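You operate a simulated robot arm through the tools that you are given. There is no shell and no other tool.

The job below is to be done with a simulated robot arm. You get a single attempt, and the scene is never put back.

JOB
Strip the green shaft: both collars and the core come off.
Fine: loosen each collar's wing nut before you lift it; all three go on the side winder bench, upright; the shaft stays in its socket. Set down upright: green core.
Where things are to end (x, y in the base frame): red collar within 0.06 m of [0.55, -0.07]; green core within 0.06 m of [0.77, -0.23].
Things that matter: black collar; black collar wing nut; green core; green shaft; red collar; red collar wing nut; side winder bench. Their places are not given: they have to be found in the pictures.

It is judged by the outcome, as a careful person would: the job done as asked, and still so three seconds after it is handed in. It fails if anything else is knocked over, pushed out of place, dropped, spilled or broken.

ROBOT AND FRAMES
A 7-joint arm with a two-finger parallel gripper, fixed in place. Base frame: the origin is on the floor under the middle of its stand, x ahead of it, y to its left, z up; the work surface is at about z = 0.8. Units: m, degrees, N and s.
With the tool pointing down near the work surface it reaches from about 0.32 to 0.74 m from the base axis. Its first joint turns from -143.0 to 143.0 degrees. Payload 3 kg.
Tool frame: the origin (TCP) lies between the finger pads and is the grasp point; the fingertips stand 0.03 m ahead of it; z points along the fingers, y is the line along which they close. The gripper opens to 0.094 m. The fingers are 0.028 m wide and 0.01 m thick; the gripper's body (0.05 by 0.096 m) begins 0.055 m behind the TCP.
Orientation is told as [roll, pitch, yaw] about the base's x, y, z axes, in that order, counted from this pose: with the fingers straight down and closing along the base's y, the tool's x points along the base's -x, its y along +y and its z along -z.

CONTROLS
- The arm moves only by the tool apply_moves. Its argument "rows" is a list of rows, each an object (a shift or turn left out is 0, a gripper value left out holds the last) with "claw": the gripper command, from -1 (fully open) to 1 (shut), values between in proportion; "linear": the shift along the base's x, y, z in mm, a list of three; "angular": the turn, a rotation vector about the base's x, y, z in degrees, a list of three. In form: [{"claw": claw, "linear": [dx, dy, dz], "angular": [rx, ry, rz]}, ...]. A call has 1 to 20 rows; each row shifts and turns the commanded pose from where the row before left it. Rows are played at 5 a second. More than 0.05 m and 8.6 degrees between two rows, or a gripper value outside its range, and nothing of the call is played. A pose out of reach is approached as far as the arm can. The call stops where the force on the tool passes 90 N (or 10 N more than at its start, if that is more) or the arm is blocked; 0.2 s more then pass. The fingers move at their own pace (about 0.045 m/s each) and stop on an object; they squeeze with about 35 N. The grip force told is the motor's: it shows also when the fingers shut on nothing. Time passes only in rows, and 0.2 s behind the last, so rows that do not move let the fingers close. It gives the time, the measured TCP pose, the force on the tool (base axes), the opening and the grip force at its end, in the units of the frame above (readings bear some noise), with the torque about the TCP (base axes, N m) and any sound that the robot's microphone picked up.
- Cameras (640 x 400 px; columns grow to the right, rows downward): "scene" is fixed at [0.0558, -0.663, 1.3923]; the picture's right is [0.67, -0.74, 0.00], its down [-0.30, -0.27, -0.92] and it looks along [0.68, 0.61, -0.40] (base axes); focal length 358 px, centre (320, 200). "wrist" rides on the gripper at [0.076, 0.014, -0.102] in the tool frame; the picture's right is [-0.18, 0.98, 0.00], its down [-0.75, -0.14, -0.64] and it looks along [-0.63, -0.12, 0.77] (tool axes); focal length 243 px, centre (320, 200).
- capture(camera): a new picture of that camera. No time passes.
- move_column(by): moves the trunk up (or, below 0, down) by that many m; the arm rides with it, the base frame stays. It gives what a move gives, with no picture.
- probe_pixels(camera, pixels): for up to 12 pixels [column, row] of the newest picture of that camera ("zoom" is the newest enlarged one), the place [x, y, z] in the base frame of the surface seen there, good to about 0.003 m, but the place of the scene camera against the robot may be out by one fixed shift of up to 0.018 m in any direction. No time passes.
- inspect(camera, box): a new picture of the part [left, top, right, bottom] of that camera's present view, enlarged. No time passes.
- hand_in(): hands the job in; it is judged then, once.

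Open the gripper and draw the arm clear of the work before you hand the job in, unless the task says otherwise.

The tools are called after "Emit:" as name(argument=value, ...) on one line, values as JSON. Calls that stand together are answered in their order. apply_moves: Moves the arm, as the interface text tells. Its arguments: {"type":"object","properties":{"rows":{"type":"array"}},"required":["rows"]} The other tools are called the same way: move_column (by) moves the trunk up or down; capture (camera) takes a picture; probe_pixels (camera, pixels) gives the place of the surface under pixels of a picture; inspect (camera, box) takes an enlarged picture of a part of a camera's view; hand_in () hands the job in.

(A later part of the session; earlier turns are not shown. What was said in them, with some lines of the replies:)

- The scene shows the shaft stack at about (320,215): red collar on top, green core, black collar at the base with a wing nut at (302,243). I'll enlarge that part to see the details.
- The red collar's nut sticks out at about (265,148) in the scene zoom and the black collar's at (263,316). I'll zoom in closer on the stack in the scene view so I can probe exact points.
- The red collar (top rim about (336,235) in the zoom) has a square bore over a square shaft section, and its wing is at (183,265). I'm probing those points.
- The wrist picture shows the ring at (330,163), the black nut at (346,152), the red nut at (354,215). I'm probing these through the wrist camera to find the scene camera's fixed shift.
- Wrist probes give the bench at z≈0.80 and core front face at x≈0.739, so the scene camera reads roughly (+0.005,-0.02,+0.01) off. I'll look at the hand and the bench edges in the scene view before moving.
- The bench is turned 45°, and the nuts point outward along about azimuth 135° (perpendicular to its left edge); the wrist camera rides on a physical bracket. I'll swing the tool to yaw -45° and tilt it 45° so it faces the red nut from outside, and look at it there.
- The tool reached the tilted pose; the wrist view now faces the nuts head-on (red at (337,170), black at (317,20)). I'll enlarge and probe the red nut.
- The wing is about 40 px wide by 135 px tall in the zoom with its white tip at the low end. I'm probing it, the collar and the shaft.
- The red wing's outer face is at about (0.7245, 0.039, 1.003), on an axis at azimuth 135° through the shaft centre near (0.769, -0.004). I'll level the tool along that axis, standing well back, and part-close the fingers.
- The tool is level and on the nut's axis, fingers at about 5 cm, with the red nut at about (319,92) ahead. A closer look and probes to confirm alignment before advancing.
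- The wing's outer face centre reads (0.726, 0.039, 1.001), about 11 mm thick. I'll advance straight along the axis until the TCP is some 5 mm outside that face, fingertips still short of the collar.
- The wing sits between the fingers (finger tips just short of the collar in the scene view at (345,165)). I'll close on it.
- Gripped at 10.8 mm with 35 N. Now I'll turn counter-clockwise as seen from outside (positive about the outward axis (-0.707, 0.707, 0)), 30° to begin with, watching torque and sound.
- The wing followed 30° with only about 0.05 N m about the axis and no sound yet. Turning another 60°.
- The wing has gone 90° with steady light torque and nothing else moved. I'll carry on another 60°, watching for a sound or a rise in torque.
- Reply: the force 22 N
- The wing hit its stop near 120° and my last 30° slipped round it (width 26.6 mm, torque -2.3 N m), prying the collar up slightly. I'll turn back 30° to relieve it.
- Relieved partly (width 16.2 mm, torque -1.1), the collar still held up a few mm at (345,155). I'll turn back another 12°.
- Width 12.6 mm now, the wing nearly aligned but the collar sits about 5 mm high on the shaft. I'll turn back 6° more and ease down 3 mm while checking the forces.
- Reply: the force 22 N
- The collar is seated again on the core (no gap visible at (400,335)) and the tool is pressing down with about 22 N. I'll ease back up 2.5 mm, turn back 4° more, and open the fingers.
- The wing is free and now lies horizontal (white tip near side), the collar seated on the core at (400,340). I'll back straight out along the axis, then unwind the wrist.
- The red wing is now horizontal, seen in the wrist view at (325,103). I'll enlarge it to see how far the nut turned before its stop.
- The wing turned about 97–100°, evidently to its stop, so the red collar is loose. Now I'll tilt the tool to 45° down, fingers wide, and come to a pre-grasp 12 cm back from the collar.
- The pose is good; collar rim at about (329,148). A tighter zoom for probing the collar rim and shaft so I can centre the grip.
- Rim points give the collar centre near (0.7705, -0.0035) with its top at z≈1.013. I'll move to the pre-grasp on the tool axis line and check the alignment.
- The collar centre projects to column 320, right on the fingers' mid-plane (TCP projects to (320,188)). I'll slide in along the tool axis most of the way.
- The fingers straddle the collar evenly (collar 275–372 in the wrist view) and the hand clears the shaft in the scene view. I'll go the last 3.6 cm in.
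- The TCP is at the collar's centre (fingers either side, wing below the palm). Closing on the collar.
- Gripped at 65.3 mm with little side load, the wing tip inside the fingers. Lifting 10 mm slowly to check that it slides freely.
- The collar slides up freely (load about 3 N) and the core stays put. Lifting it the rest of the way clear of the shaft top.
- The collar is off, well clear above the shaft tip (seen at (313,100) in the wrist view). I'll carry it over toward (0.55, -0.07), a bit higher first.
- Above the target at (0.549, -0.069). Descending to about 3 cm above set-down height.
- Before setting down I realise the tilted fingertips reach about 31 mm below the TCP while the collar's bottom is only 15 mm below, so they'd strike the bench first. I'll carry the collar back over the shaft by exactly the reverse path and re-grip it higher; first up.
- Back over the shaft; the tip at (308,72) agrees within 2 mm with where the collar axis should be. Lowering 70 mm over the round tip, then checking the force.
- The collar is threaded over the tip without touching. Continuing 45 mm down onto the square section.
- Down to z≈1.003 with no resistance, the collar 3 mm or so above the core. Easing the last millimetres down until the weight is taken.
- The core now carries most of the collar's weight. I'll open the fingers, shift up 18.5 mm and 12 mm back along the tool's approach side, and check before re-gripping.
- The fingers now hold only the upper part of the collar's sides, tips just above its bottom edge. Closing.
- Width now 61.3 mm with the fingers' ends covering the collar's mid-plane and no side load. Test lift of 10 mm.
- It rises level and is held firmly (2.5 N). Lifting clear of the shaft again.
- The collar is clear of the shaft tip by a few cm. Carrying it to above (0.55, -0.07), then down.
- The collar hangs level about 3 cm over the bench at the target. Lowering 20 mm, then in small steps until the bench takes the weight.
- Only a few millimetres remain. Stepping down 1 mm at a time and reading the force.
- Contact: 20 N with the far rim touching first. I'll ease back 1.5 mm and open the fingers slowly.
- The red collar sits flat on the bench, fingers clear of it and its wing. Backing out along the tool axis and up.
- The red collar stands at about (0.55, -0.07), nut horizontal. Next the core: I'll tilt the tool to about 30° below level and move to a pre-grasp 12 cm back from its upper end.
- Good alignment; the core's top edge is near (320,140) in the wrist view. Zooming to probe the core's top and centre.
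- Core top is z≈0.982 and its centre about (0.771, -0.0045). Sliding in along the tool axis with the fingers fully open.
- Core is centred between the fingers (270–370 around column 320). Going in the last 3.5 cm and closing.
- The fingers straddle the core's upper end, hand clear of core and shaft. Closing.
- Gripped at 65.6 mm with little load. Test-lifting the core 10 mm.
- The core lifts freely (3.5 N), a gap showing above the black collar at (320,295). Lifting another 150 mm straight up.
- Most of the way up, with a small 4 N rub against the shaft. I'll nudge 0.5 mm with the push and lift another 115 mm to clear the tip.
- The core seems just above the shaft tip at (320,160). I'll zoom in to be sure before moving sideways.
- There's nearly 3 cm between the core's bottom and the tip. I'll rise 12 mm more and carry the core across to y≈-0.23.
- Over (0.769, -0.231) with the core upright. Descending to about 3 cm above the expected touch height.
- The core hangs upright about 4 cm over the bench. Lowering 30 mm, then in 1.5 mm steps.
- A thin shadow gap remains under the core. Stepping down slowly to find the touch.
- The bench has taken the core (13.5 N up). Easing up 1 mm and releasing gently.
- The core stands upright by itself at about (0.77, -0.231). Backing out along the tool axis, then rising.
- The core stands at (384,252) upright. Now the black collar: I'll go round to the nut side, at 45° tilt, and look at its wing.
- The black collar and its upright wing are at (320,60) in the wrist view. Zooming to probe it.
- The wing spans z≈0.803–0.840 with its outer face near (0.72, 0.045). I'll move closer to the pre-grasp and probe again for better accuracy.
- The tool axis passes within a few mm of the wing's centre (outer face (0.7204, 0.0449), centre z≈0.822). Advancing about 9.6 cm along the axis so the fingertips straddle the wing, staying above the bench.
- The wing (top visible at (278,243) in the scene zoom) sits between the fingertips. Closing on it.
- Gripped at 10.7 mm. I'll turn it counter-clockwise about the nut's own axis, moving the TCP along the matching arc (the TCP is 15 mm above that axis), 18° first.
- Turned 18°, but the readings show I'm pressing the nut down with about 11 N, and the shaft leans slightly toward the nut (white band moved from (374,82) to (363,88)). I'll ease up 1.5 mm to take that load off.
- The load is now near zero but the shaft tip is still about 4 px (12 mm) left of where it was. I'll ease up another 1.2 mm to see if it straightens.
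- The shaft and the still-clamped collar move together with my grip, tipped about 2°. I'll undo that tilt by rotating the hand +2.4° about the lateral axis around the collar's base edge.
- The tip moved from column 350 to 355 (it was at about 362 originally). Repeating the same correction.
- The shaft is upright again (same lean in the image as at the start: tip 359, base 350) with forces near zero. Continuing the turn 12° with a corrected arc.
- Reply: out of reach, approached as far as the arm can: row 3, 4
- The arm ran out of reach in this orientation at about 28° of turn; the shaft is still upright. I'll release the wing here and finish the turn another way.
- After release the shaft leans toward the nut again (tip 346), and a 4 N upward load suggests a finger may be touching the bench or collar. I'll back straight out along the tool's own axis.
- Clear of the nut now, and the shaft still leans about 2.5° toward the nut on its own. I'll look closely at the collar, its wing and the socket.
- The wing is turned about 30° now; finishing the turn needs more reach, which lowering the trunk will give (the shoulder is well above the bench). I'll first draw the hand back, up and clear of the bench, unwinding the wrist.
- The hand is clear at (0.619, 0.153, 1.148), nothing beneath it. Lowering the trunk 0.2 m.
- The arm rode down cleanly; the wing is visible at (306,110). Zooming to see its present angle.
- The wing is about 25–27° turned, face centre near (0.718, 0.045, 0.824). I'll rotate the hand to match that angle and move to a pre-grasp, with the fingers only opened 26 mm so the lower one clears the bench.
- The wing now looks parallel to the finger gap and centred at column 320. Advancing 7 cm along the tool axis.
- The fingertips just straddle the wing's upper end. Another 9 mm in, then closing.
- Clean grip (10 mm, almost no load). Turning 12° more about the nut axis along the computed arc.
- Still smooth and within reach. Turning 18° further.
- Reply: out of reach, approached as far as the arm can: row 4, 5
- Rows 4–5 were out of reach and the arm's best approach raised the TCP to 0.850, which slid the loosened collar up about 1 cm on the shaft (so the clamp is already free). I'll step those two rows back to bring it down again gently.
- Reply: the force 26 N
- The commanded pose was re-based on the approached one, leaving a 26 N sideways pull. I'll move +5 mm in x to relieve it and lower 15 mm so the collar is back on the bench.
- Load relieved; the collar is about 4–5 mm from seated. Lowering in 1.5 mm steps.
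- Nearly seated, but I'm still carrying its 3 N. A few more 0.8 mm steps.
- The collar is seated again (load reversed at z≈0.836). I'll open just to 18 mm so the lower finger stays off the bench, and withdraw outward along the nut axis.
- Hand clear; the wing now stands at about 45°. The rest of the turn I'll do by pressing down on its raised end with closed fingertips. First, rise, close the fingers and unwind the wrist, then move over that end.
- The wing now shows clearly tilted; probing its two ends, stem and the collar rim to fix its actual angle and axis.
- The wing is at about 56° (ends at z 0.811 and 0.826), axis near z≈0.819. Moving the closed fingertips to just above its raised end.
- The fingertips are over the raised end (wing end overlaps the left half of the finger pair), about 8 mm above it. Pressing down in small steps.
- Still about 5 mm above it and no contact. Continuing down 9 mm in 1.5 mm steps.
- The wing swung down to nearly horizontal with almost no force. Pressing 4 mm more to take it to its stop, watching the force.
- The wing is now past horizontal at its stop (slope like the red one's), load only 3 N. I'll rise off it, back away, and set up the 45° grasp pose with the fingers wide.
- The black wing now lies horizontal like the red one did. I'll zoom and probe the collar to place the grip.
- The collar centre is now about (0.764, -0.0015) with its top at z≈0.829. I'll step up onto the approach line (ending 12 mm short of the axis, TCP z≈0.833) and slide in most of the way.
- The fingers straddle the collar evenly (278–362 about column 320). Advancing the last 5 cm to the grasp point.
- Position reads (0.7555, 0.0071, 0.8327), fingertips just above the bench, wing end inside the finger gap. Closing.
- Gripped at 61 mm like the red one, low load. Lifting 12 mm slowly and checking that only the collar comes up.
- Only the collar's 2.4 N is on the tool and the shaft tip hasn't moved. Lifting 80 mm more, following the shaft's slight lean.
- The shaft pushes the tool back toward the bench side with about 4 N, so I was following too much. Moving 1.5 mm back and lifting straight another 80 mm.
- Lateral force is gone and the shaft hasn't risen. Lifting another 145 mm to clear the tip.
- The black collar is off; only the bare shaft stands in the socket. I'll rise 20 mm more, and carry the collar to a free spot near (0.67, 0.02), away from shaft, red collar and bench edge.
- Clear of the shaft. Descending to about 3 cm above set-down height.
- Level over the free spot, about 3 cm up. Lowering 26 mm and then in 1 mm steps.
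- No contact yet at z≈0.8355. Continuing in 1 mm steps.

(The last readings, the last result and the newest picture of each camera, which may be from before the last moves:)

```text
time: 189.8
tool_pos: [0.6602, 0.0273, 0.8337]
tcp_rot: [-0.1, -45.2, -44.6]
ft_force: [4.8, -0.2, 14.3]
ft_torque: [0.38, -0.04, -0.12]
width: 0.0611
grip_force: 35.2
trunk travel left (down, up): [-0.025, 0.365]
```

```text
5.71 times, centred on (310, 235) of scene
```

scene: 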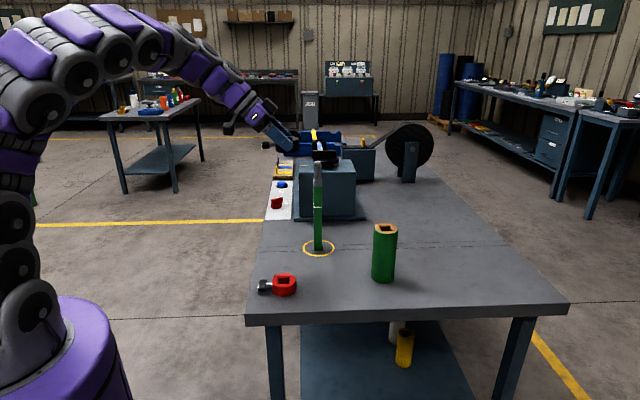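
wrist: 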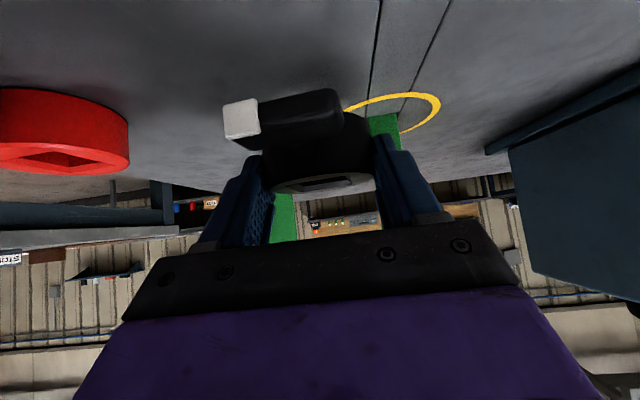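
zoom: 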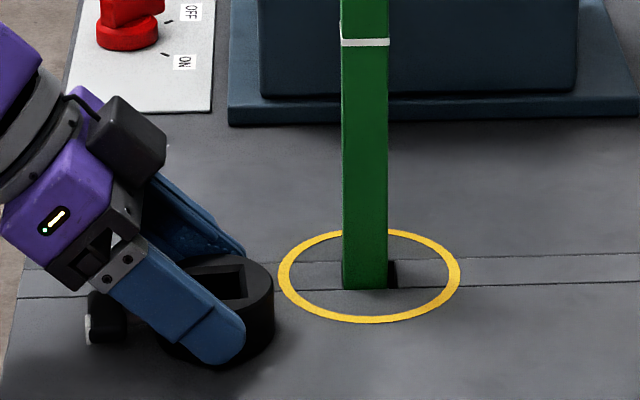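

Contact at z≈0.834 (14 N). Easing up 1 mm and releasing slowly.

Emit:
apply_moves(rows=[{"claw": 1, "linear": [0, 0, 1]}, {"linear": [0, 0, 0]}, {"claw": -0.33}, {"claw": -0.5}, {"claw": -0.8}, {"claw": -1}, {"claw": -1}, {"claw": -1}])

Emit:
inspect(camera="scene", box=[250, 200, 350, 280])

Emit:
capture(camera="wrist")

```text
time: 191.6
tool_pos: [0.6595, 0.0278, 0.8319]
tcp_rot: [-0.2, -45.1, -44.5]
ft_force: [-0.1, -0.6, 1.1]
ft_torque: [-0.02, 0.02, 0.0]
width: 0.0942
grip_force: 0.0
trunk travel left (down, up): [-0.025, 0.365]
```

```text
5.00 times, centred on (300, 240) of scene
```

zoom: 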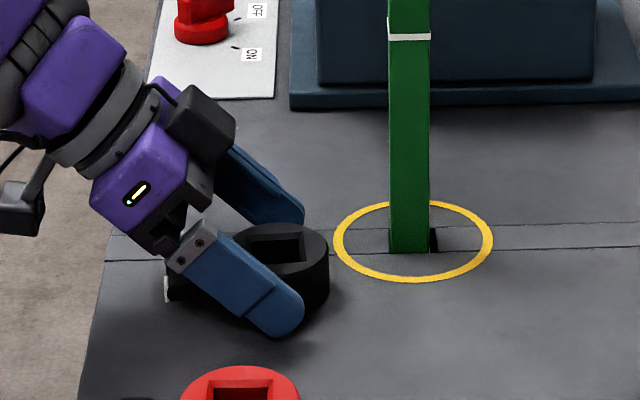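

```text
taken
```

wrist: 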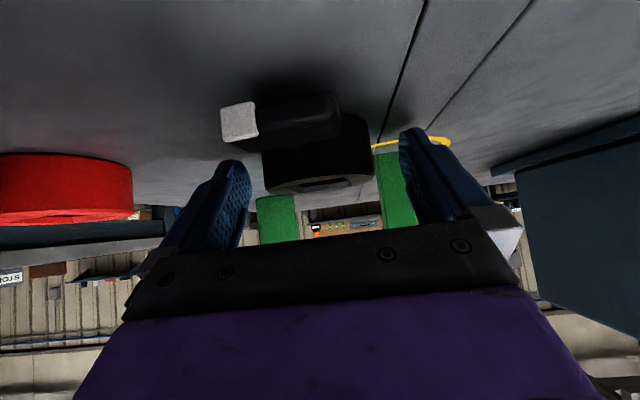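

The black collar sits flat on the bench. Backing out along the tool axis, then up.

Emit:
apply_moves(rows=[{"claw": -1, "linear": [-4, 4, 5.7]}, {"linear": [-7.5, 7.4, 10.6]}, {"linear": [-7.5, 7.4, 10.6]}, {"linear": [-7.5, 7.4, 10.6]}, {"linear": [-7.5, 7.4, 10.6]}, {"linear": [-7.5, 7.4, 10.6]}, {"linear": [-7.5, 7.4, 10.6]}, {"linear": [-5, 5, 15]}, {"linear": [-4, 4, 20]}, {"linear": [0, 0, 20]}, {"linear": [0, 0, 20]}, {"linear": [0, 0, 20]}, {"linear": [0, 0, 20]}, {"linear": [0, 0, 0]}])

Emit:
capture(camera="scene")

Emit:
inspect(camera="scene", box=[240, 150, 420, 310])

Emit:
capture(camera="wrist")

```text
time: 194.6
tool_pos: [0.6025, 0.0852, 1.0164]
tcp_rot: [-0.2, -45.0, -44.6]
ft_force: [-0.1, -0.6, -0.2]
ft_torque: [0.04, -0.01, -0.03]
width: 0.0938
grip_force: 0.0
trunk travel left (down, up): [-0.025, 0.365]
```

```text
taken
```

scene: 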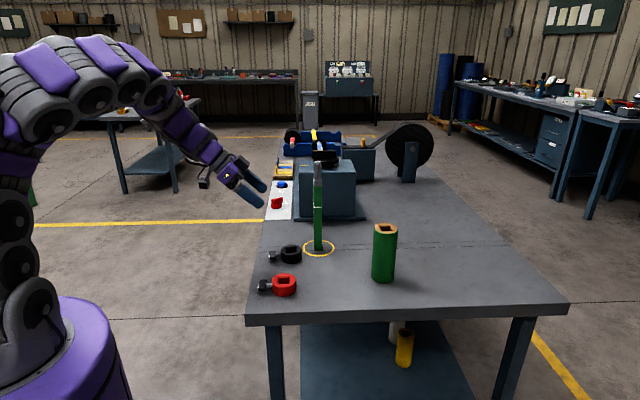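

```text
2.50 times, centred on (330, 230) of scene
```

zoom: 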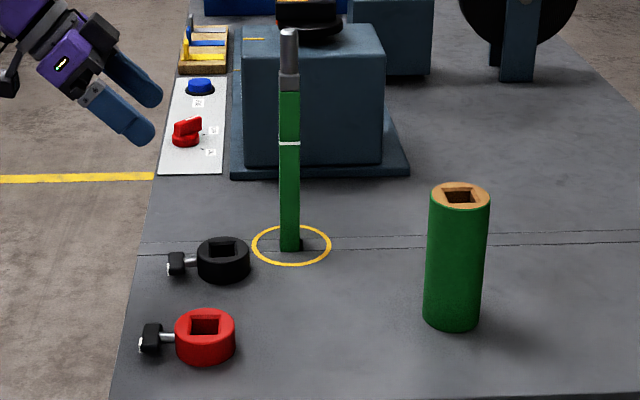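

```text
taken
```

wrist: 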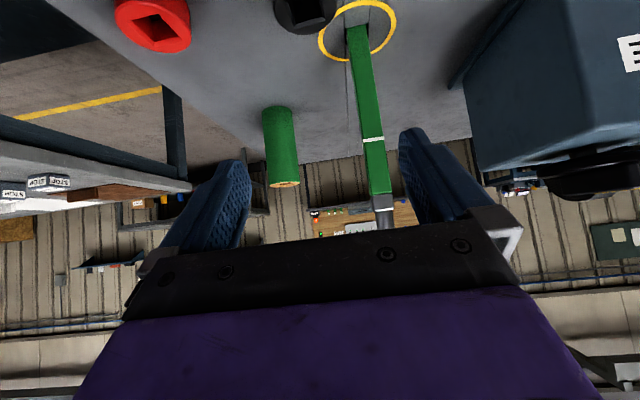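

All three pieces stand on the bench: red collar at (284,285), black at (290,254), core at (384,252). I'll check the shaft's lean and seat more closely.

Emit:
inspect(camera="scene", box=[290, 225, 350, 265])

Emit:
probe_pixels(camera="scene", pixels=[[318, 170], [318, 195], [318, 207], [318, 220], [318, 235], [318, 246], [284, 279], [290, 249], [384, 232], [384, 265], [268, 287], [273, 257]])

```text
10.00 times, centred on (320, 245) of scene
```

zoom: 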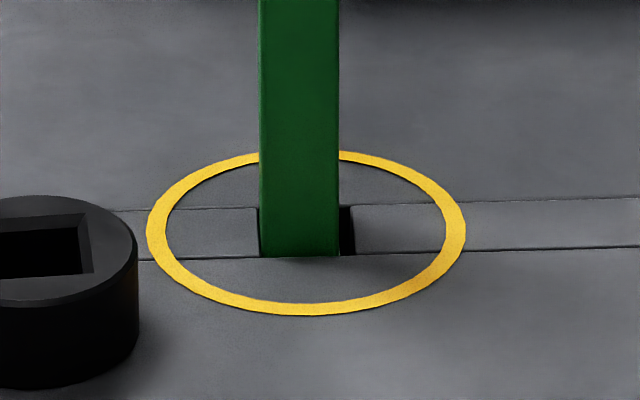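

```text
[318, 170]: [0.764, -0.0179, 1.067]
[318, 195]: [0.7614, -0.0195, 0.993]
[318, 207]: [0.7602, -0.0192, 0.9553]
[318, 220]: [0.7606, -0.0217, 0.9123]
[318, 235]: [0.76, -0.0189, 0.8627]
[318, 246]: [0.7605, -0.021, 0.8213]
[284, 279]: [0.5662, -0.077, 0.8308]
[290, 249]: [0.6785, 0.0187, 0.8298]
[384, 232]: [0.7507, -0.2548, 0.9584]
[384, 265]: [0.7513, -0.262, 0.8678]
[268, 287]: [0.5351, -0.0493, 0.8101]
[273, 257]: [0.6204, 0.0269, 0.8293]
```

The shaft stands plumb in its socket (tip column 317.6, base 318), the core's lean in the image matches true vertical, and both collars sit flat. Now I'll draw the arm well clear of the work.

Emit:
apply_moves(rows=[{"claw": -1, "linear": [-8, 8, 14]}, {"linear": [-10, 10, 15]}, {"linear": [-10, 10, 15]}, {"linear": [-10, 10, 15]}, {"linear": [-10, 10, 15]}, {"linear": [-10, 10, 15]}, {"linear": [-10, 10, 15]}, {"linear": [-10, 10, 15]}, {"linear": [-10, 10, 10]}, {"linear": [-8, 8, 5]}, {"linear": [0, 0, 0]}, {"linear": [0, 0, 0]}, {"linear": [0, 0, 0]}])

Emit:
capture(camera="scene")

Emit:
inspect(camera="scene", box=[240, 150, 420, 310])

Emit:
inspect(camera="scene", box=[250, 235, 330, 305])

```text
time: 197.4
tool_pos: [0.506, 0.1793, 1.1503]
tcp_rot: [-0.2, -44.9, -44.5]
ft_force: [-0.1, 0.2, -0.1]
ft_torque: [-0.03, 0.02, -0.03]
width: 0.094
grip_force: 0.1
trunk travel left (down, up): [-0.025, 0.365]
```

```text
taken
```

scene: 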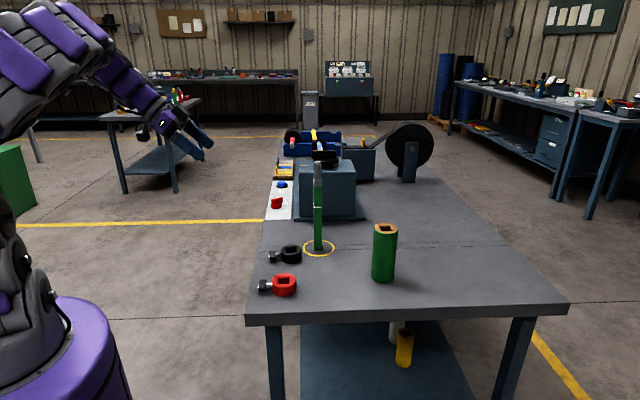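

```text
2.50 times, centred on (330, 230) of scene
```

zoom: 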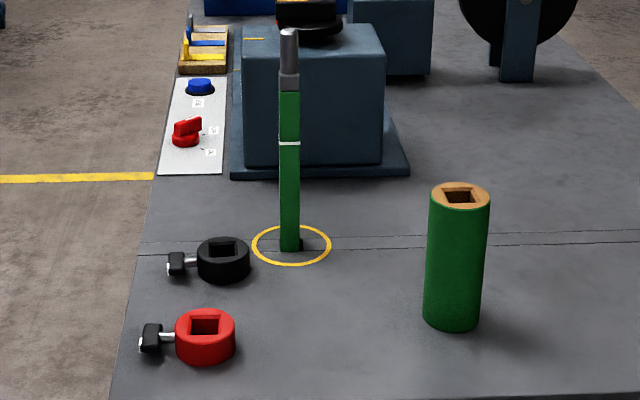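

```text
5.71 times, centred on (290, 270) of scene
```

zoom: 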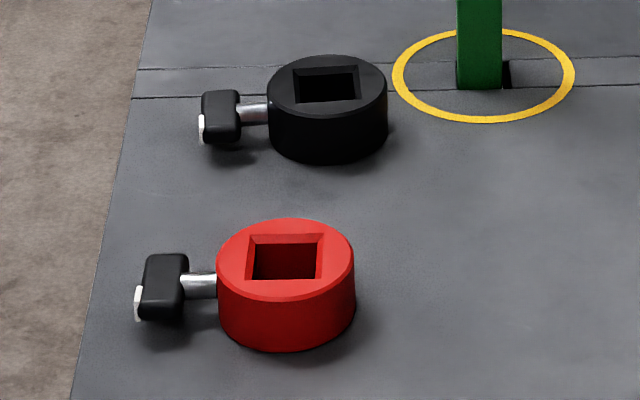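

Final check: the red collar is flat near (0.55, -0.07) and the core upright near (0.77, -0.23). The black collar is flat on the bench, both wings are turned to their stops, the shaft is upright in its socket, and the arm is clear with the gripper open. Handing in.

Emit:
hand_in()

```text
The job is handed in.
```

I stripped the green shaft: both collars and the core are off and standing upright on the side winder bench. The shaft is still in its socket. The job has been handed in, with the gripper open and the arm drawn clear.

| Part | Where it is now | Target |
|---|---|---|
| Red collar | about (0.55, -0.07), flat | within 0.06 m of (0.55, -0.07) |
| Green core | about (0.77, -0.23), upright | within 0.06 m of (0.77, -0.23) |
| Black collar | about (0.67, 0.02), flat | anywhere on the bench |
| Green shaft | upright in its socket | stays in its socket |

A few things did not go cleanly along the way:

- **Red wing nut:** I turned it past its stop, which pried the red collar up a few millimetres. I seated it again before lifting it off.
- **Red collar grip:** My first grip was too low to set the collar down without the fingertips hitting the bench. I put it back on the shaft, gripped it higher and carried it over again.
- **Black wing nut:** With the nut turned only about 50°, the arm ran out of reach and slid the black collar up about 1 cm. I lowered it back down, turned the nut the rest of the way to its stop, and only then lifted the collar off.
- **Shaft:** It tipped about 2.5° toward the nut side when I pressed on the black nut, because the socket is loose around it. In the last pictures it stands plumb, about 2 mm off centre in the hole.
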